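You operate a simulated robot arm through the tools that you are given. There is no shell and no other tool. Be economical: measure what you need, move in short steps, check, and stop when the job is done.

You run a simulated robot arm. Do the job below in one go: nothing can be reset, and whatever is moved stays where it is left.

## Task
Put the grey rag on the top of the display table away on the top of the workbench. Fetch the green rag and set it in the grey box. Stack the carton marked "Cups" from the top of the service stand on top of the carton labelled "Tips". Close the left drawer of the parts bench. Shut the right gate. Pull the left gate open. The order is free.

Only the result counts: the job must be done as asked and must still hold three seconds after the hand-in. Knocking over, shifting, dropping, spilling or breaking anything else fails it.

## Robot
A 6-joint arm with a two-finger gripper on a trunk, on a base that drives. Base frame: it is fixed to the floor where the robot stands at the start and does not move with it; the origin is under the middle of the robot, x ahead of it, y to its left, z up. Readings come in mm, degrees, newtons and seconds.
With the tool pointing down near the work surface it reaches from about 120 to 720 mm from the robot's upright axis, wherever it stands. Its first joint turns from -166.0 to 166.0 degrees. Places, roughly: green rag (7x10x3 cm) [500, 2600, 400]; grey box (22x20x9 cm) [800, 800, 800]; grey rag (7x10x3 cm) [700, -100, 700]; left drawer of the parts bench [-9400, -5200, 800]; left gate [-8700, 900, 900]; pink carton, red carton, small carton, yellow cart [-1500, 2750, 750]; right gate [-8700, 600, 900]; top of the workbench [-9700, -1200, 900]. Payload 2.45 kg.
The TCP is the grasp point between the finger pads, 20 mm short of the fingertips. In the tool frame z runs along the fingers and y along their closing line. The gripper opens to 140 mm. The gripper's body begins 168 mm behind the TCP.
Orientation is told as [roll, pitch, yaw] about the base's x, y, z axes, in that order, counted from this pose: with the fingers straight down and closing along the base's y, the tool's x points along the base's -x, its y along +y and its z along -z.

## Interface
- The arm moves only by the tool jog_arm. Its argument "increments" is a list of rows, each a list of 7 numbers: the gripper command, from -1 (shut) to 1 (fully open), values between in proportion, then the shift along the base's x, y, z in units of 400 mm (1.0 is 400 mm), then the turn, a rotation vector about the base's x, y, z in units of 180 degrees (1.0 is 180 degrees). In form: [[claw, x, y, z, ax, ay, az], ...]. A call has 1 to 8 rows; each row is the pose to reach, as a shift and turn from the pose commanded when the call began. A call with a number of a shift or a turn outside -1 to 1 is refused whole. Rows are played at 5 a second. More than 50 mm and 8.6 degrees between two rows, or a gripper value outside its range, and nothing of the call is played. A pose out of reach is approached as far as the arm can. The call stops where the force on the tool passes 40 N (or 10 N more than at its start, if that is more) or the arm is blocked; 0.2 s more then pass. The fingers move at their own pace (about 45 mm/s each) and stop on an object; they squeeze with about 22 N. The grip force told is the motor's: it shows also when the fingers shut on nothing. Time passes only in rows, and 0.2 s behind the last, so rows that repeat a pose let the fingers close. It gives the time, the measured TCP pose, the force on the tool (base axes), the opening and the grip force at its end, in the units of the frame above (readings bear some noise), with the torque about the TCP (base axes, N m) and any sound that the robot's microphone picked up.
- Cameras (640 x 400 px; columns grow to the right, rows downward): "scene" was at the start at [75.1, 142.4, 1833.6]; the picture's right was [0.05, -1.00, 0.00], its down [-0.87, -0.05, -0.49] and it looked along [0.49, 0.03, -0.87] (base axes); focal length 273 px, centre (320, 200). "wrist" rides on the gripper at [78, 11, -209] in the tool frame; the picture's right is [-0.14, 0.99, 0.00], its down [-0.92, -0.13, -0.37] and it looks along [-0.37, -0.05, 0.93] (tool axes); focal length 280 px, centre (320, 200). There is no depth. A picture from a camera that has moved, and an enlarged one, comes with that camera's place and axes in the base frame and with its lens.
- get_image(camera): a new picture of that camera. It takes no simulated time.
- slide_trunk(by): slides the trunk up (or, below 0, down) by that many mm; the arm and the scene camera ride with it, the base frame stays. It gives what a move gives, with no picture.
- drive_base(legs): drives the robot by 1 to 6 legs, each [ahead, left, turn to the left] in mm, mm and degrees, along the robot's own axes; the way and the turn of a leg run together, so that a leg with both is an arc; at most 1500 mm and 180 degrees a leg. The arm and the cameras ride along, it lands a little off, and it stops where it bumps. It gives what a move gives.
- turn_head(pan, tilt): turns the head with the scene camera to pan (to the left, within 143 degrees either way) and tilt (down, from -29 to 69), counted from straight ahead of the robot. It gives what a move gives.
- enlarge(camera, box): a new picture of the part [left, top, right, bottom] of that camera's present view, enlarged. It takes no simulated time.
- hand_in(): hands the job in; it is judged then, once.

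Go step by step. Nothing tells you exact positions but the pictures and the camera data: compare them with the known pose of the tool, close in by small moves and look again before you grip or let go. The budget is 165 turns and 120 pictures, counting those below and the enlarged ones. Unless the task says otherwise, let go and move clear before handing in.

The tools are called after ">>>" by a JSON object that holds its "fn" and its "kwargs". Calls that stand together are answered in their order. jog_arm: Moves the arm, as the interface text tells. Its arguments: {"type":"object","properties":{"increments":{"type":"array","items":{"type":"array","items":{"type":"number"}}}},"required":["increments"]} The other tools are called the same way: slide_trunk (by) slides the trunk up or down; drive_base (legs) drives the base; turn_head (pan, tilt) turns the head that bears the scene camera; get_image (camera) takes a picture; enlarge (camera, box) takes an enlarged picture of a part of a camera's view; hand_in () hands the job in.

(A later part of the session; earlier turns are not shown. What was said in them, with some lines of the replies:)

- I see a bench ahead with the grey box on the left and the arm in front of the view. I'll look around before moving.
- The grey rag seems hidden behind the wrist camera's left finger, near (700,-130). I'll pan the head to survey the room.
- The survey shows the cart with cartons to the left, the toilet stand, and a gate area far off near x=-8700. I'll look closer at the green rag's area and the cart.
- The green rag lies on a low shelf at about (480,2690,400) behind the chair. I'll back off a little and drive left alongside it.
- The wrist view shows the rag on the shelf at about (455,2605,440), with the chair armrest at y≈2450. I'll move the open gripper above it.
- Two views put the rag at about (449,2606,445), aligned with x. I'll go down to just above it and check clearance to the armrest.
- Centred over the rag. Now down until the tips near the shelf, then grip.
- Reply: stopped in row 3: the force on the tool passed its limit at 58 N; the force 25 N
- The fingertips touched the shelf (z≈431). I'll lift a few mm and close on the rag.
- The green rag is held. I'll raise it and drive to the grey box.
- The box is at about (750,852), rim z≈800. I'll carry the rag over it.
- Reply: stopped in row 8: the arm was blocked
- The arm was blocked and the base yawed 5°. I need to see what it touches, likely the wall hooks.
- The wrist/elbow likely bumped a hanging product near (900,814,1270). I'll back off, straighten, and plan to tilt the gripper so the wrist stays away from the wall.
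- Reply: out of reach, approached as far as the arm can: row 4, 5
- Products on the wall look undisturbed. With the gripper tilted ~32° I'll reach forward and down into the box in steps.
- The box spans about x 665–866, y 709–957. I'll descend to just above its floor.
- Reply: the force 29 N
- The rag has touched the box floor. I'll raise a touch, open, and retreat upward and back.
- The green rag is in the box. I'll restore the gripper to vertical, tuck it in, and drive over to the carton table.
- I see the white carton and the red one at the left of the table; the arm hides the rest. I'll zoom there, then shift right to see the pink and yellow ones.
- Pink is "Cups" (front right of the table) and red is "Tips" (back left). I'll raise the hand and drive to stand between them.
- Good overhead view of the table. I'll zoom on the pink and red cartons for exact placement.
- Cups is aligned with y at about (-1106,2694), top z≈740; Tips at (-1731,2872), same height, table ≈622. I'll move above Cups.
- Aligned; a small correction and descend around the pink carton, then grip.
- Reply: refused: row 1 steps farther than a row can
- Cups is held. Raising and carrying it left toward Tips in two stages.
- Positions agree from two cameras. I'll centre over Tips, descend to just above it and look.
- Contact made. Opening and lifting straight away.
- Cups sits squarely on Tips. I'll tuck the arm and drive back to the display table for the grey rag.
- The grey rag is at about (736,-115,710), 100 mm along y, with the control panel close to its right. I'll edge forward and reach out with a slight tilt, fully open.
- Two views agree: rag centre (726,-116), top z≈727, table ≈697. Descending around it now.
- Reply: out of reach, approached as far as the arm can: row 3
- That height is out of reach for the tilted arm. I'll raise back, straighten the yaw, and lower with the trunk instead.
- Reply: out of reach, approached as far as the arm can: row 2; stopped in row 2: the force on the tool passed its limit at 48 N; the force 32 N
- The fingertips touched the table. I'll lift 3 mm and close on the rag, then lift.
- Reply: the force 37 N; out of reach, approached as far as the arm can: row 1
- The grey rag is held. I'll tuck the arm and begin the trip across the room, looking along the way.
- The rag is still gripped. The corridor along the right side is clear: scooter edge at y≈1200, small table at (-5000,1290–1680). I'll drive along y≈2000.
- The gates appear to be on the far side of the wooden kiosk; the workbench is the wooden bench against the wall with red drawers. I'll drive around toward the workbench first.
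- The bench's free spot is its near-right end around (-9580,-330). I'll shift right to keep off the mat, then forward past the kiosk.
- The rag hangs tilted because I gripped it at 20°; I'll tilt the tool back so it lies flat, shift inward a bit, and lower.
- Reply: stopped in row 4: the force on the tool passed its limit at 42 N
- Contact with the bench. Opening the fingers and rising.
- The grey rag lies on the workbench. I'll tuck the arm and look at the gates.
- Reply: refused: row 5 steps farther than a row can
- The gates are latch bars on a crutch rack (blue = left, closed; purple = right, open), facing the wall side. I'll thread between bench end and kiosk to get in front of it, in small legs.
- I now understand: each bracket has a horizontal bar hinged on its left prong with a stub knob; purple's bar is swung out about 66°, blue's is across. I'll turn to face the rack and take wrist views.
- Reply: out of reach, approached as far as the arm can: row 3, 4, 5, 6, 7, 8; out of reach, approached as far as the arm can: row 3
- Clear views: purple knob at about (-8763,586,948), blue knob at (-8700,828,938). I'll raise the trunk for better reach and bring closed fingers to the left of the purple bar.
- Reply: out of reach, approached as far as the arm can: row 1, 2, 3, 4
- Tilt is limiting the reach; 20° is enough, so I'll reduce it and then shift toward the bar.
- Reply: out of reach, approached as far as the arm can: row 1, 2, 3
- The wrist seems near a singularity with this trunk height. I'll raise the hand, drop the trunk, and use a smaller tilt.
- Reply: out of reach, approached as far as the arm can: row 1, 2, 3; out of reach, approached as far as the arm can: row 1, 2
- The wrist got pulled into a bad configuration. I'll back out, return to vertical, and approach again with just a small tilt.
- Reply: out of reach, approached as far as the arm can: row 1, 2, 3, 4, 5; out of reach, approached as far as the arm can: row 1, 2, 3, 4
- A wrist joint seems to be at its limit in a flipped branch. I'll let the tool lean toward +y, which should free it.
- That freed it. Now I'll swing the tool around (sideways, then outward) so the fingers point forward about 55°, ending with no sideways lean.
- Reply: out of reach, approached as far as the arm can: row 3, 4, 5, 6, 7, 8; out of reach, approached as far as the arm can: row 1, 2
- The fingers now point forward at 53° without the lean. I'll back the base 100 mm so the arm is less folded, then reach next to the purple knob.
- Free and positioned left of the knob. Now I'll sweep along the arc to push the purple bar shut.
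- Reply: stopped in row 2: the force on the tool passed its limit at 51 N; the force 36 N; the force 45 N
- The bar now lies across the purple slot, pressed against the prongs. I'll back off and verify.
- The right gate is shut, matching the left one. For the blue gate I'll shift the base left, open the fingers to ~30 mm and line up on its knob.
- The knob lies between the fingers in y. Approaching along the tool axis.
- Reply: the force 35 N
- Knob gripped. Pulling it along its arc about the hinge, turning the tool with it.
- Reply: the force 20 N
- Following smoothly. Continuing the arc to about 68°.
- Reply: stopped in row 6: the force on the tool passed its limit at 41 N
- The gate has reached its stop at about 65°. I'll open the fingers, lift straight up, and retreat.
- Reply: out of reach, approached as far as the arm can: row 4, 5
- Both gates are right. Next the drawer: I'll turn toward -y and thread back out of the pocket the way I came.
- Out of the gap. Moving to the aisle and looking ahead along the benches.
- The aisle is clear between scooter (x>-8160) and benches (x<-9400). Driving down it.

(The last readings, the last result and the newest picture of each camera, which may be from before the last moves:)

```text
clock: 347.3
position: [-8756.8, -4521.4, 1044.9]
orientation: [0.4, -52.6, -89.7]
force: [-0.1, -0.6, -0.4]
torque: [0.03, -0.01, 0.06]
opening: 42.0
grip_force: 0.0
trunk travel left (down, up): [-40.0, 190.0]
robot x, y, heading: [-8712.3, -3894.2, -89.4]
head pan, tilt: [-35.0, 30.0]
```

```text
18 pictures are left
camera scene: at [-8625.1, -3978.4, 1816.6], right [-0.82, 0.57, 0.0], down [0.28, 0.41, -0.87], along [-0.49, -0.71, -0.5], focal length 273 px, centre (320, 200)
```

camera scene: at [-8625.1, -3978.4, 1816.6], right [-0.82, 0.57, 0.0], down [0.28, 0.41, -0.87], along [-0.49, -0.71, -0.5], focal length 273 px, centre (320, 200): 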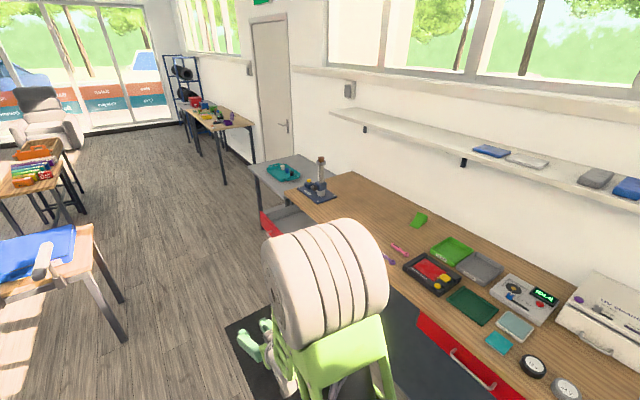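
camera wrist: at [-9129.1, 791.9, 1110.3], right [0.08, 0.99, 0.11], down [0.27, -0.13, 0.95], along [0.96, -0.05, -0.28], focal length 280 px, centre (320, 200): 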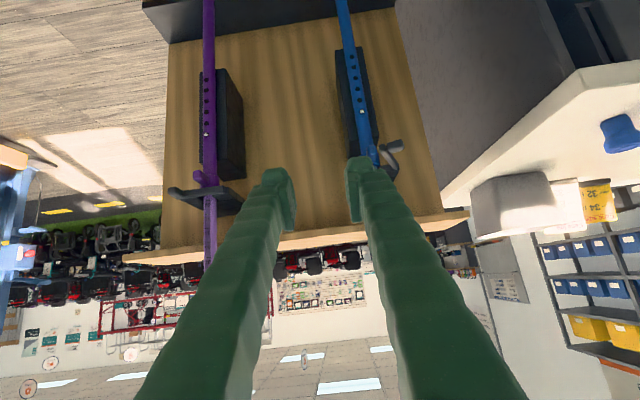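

>>> {"fn": "enlarge", "kwargs": {"camera": "scene", "box": [230, 160, 390, 260]}}

```text
4.00 times, centred on (310, 210) of scene
camera zoom: at [-8625.1, -3978.4, 1816.6], right [-0.82, 0.57, 0.0], down [0.28, 0.41, -0.87], along [-0.49, -0.71, -0.5], focal length 1092 px, centre (360, 160)
```

zoom: 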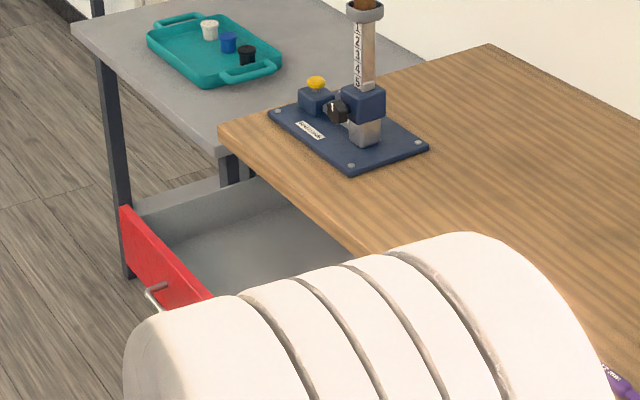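

The left drawer of the parts bench stands open about 230 mm, front panel near x=-9170, handle at y≈-5280. I'll turn to face it and slide into position.

>>> {"fn": "drive_base", "kwargs": {"legs": [[300, 190, 0], [0, 0, -90.4], [0, 1080, 0], [-80, 0, 0]]}}

>>> {"fn": "get_image", "kwargs": {"camera": "wrist"}}

>>> {"fn": "turn_head", "kwargs": {"pan": 8, "tilt": 50}}

>>> {"fn": "get_image", "kwargs": {"camera": "scene"}}

```text
clock: 363.5
position: [-9078.6, -5223.7, 1046.2]
orientation: [0.4, -52.5, 179.4]
force: [0.3, 0.2, -0.5]
torque: [0.03, 0.03, 0.04]
opening: 41.8
grip_force: 0.0
trunk travel left (down, up): [-40.0, 190.0]
robot x, y, heading: [-8450.7, -5273.4, 179.7]
head pan, tilt: [-35.0, 30.0]
```

```text
16 pictures are left
camera wrist: at [-8864.3, -5236.7, 1110.6], right [-0.09, -0.99, 0.11], down [-0.27, 0.13, 0.95], along [-0.96, 0.05, -0.27], focal length 280 px, centre (320, 200)
```

wrist: 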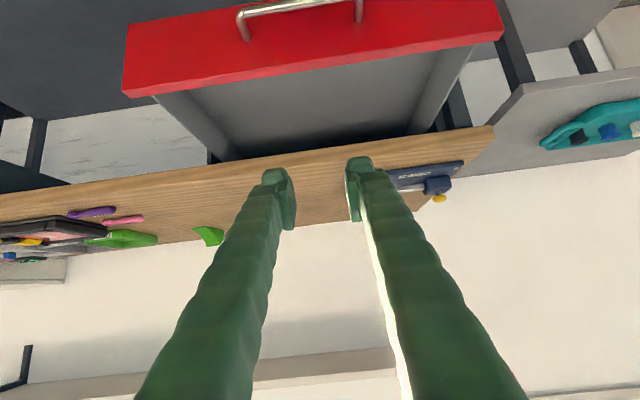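

```text
clock: 364.6
position: [-9078.8, -5224.2, 1044.8]
orientation: [0.4, -52.6, 179.5]
force: [-0.3, -0.3, -0.4]
torque: [0.02, 0.01, 0.04]
opening: 41.8
grip_force: 0.0
trunk travel left (down, up): [-40.0, 190.0]
robot x, y, heading: [-8451.5, -5277.2, 179.5]
head pan, tilt: [8.0, 50.0]
```

```text
15 pictures are left
camera scene: at [-8538.9, -5426.5, 1787.1], right [-0.13, 0.99, 0.0], down [0.76, 0.1, -0.64], along [-0.64, -0.09, -0.77], focal length 273 px, centre (320, 200)
```

scene: 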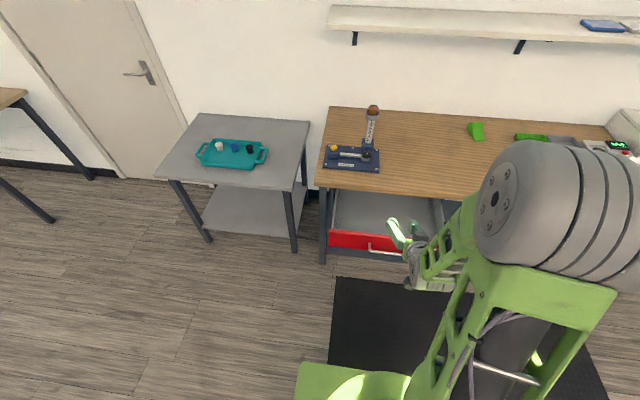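

The panel's top edge is at x≈-9185, z≈826, centred at y≈-5222 with the handle at z≈777. I'll bring closed fingertips to the panel just above the handle.

>>> {"fn": "slide_trunk", "kwargs": {"by": -38}}

>>> {"fn": "jog_arm", "kwargs": {"increments": [[-1, -0.02, 0, -0.1, 0, 0, 0], [-1, -0.05, 0, -0.2, 0, 0, 0], [-1, -0.08, 0, -0.3, 0, 0, 0], [-1, -0.11, 0, -0.4, 0, 0, 0], [-1, -0.15, 0, -0.485, 0, 0, 0]]}}

>>> {"fn": "get_image", "kwargs": {"camera": "wrist"}}

```text
clock: 365.4
position: [-9078.4, -5223.2, 1007.9]
orientation: [0.4, -52.6, 179.5]
force: [-0.4, -0.6, -0.3]
torque: [-0.01, 0.03, 0.03]
opening: 42.1
grip_force: 0.0
trunk travel left (down, up): [-2.0, 228.0]
robot x, y, heading: [-8450.5, -5273.2, 179.7]
head pan, tilt: [8.0, 50.0]
```

```text
clock: 366.6
position: [-9142.2, -5225.6, 814.1]
orientation: [0.3, -52.8, 179.6]
force: [-2.0, -0.2, 3.2]
torque: [0.06, 0.06, 0.0]
opening: 0.0
grip_force: 29.3
trunk travel left (down, up): [-2.0, 228.0]
robot x, y, heading: [-8451.2, -5274.1, 179.6]
head pan, tilt: [8.0, 50.0]
```

```text
14 pictures are left
camera wrist: at [-8927.0, -5237.1, 877.9], right [-0.09, -0.99, 0.11], down [-0.26, 0.13, 0.96], along [-0.96, 0.05, -0.27], focal length 280 px, centre (320, 200)
```

wrist: 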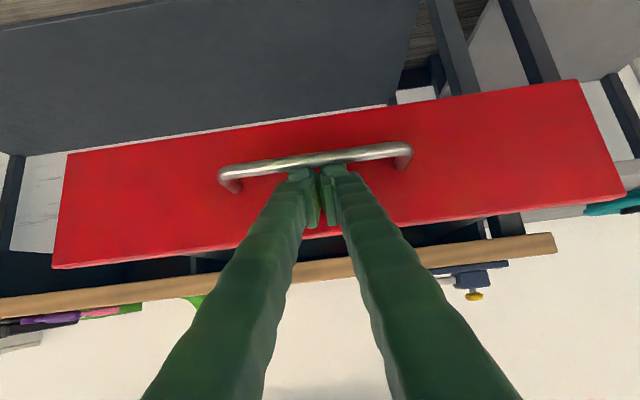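

>>> {"fn": "jog_arm", "kwargs": {"increments": [[-1, -0.03, 0, 0.01, 0, 0, 0], [-1, -0.07, 0, 0.01, 0, 0, 0], [-1, -0.12, 0, 0.01, 0, 0, 0], [-1, -0.17, 0, 0.01, 0, 0, 0], [-1, -0.22, 0, 0.01, 0, 0, 0]]}}

>>> {"fn": "get_image", "kwargs": {"camera": "wrist"}}

```text
clock: 367.8
position: [-9227.4, -5224.7, 816.7]
orientation: [0.4, -52.6, 179.4]
force: [0.4, -0.2, -0.1]
torque: [0.01, 0.0, -0.01]
opening: 0.0
grip_force: 29.2
trunk travel left (down, up): [-2.0, 228.0]
robot x, y, heading: [-8450.1, -5276.8, 179.7]
head pan, tilt: [8.0, 50.0]
```

```text
13 pictures are left
camera wrist: at [-9014.1, -5236.7, 882.1], right [-0.09, -0.99, 0.11], down [-0.27, 0.13, 0.95], along [-0.96, 0.05, -0.27], focal length 280 px, centre (320, 200)
```

wrist: 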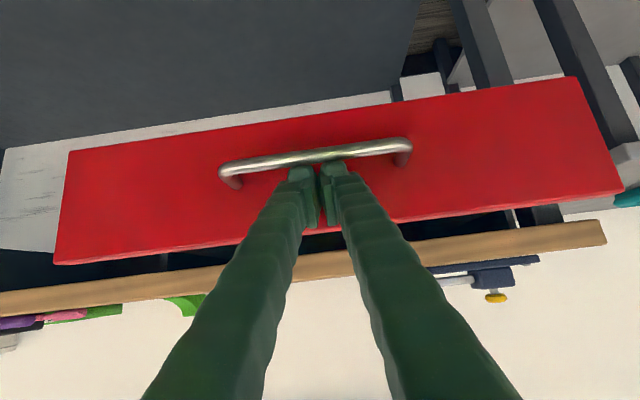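

The drawer slides in well. I'll push further by driving ahead, then finish with the arm.

>>> {"fn": "drive_base", "kwargs": {"legs": [[110, 0, 0]]}}

>>> {"fn": "jog_arm", "kwargs": {"increments": [[-1, -0.02, 0, 0, 0, 0, 0], [-1, -0.04, 0, 0, 0, 0, 0], [-1, -0.06, 0, 0, 0, 0, 0], [-1, -0.08, 0, 0, 0, 0, 0], [-1, -0.1, 0, 0, 0, 0, 0], [-1, -0.12, 0, 0, 0, 0, 0], [-1, -0.14, 0, 0, 0, 0, 0], [-1, -0.16, 0, 0, 0, 0, 0]]}}

>>> {"fn": "get_image", "kwargs": {"camera": "wrist"}}

```text
clock: 369.0
position: [-9337.4, -5224.1, 818.1]
orientation: [0.2, -52.7, 179.6]
force: [-1.7, -0.5, 1.9]
torque: [0.03, 0.02, 0.05]
opening: 0.3
grip_force: 29.4
trunk travel left (down, up): [-2.0, 228.0]
robot x, y, heading: [-8562.6, -5275.9, 179.8]
head pan, tilt: [8.0, 50.0]
```

```text
clock: 370.8
position: [-9388.3, -5224.1, 813.3]
orientation: [0.3, -52.0, 179.6]
force: [14.1, -0.9, 3.5]
torque: [0.01, 0.17, 0.04]
opening: 5.7
grip_force: 29.0
trunk travel left (down, up): [-2.0, 228.0]
robot x, y, heading: [-8559.5, -5276.6, 179.9]
head pan, tilt: [8.0, 50.0]
stopped in row 8: the force on the tool passed its limit at 48 N (the readings are from after the stop); the commanded pose is now the measured one
```

```text
12 pictures are left
camera wrist: at [-9175.8, -5236.4, 881.0], right [-0.09, -0.99, 0.11], down [-0.28, 0.13, 0.95], along [-0.96, 0.05, -0.29], focal length 280 px, centre (320, 200)
```

wrist: 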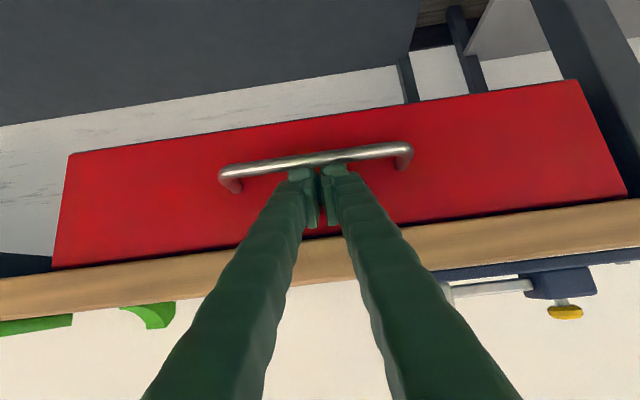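

It met resistance near flush. I'll back off and compare with the right drawer.

>>> {"fn": "jog_arm", "kwargs": {"increments": [[-1, 0.05, 0, 0.01, 0, 0, 0], [-1, 0.15, 0, 0.06, 0, 0, 0], [-1, 0.25, 0, 0.12, 0, 0, 0], [-1, 0.35, 0, 0.18, 0, 0, 0]]}}

>>> {"fn": "drive_base", "kwargs": {"legs": [[-250, 0, 0]]}}

>>> {"fn": "get_image", "kwargs": {"camera": "wrist"}}

>>> {"fn": "turn_head", "kwargs": {"pan": 5, "tilt": 45}}

>>> {"fn": "get_image", "kwargs": {"camera": "scene"}}

```text
clock: 371.8
position: [-9251.2, -5223.2, 887.1]
orientation: [0.4, -52.0, 179.5]
force: [0.2, -0.6, -0.2]
torque: [-0.01, -0.02, 0.01]
opening: 0.0
grip_force: 28.9
trunk travel left (down, up): [-2.0, 228.0]
robot x, y, heading: [-8560.2, -5276.9, 179.7]
head pan, tilt: [8.0, 50.0]
```

```text
clock: 373.6
position: [-8998.6, -5226.4, 886.6]
orientation: [0.4, -52.1, 179.7]
force: [0.0, 0.1, 0.8]
torque: [-0.02, 0.01, -0.07]
opening: 0.1
grip_force: 29.5
trunk travel left (down, up): [-2.0, 228.0]
robot x, y, heading: [-8312.7, -5274.1, 179.8]
head pan, tilt: [8.0, 50.0]
```

```text
11 pictures are left
camera wrist: at [-8786.6, -5239.1, 953.3], right [-0.08, -0.99, 0.11], down [-0.27, 0.13, 0.95], along [-0.96, 0.05, -0.28], focal length 280 px, centre (320, 200)
```

wrist: 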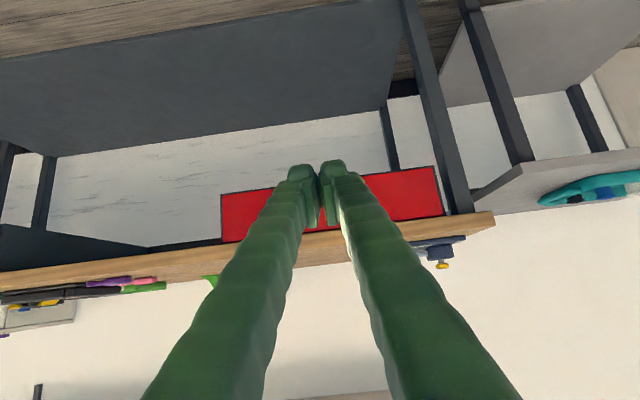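

```text
clock: 374.2
position: [-8998.6, -5226.3, 886.3]
orientation: [0.4, -52.1, 179.7]
force: [0.4, 0.6, 0.1]
torque: [0.03, -0.04, -0.02]
opening: 0.0
grip_force: 30.0
trunk travel left (down, up): [-2.0, 228.0]
robot x, y, heading: [-8306.6, -5275.7, 179.9]
head pan, tilt: [5.0, 45.0]
```

```text
10 pictures are left
camera scene: at [-8400.9, -5423.5, 1755.9], right [-0.09, 1.0, 0.0], down [0.7, 0.06, -0.71], along [-0.7, -0.06, -0.71], focal length 273 px, centre (320, 200)
```

scene: 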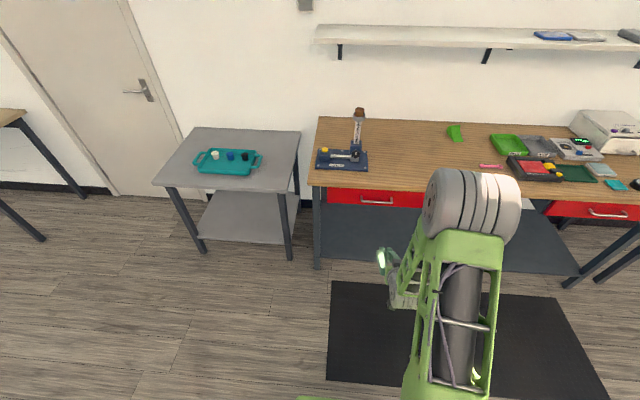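

>>> {"fn": "enlarge", "kwargs": {"camera": "scene", "box": [300, 165, 460, 265]}}

>>> {"fn": "enlarge", "kwargs": {"camera": "scene", "box": [480, 150, 640, 250]}}

```text
4.00 times, centred on (380, 215) of scene
camera zoom: at [-8400.9, -5423.5, 1755.9], right [-0.09, 1.0, 0.0], down [0.7, 0.06, -0.71], along [-0.7, -0.06, -0.71], focal length 1092 px, centre (80, 140)
```

zoom: 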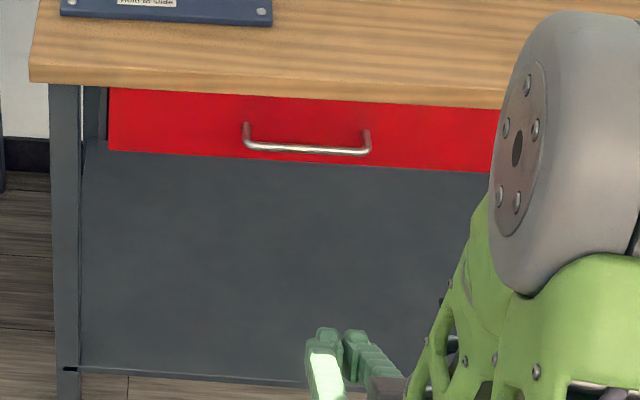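

```text
4.00 times, centred on (560, 200) of scene
camera zoom: at [-8400.9, -5423.5, 1755.9], right [-0.09, 1.0, 0.0], down [0.7, 0.06, -0.71], along [-0.7, -0.06, -0.71], focal length 1092 px, centre (-640, 200)
```

zoom: 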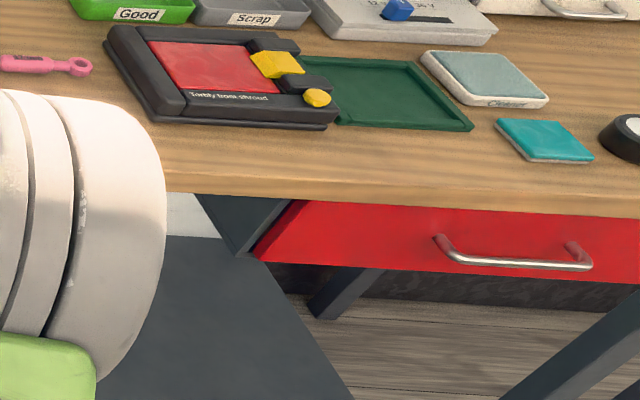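

The left drawer sits flush, matching the right one, and every other part has been checked. The arm is clear, so I'm handing in.

>>> {"fn": "hand_in", "kwargs": {}}

```text
The job is handed in.
```

I finished all six tasks and handed the job in; there is no verdict back yet. The pictures showed each one in place:

- **Grey rag:** lying on the top of the workbench.
- **Green rag:** in the grey box.
- **Cartons:** "Cups" stacked squarely on "Tips".
- **Drawer:** the left drawer of the parts bench is shut, flush like the right one.
- **Right gate:** shut.
- **Left gate:** pulled open to its stop, about 65 degrees.

While I was carrying the green rag to the box, the arm was blocked for a moment near the hanging products on the wall and the base turned about 5 degrees. In the pictures the products looked undisturbed.
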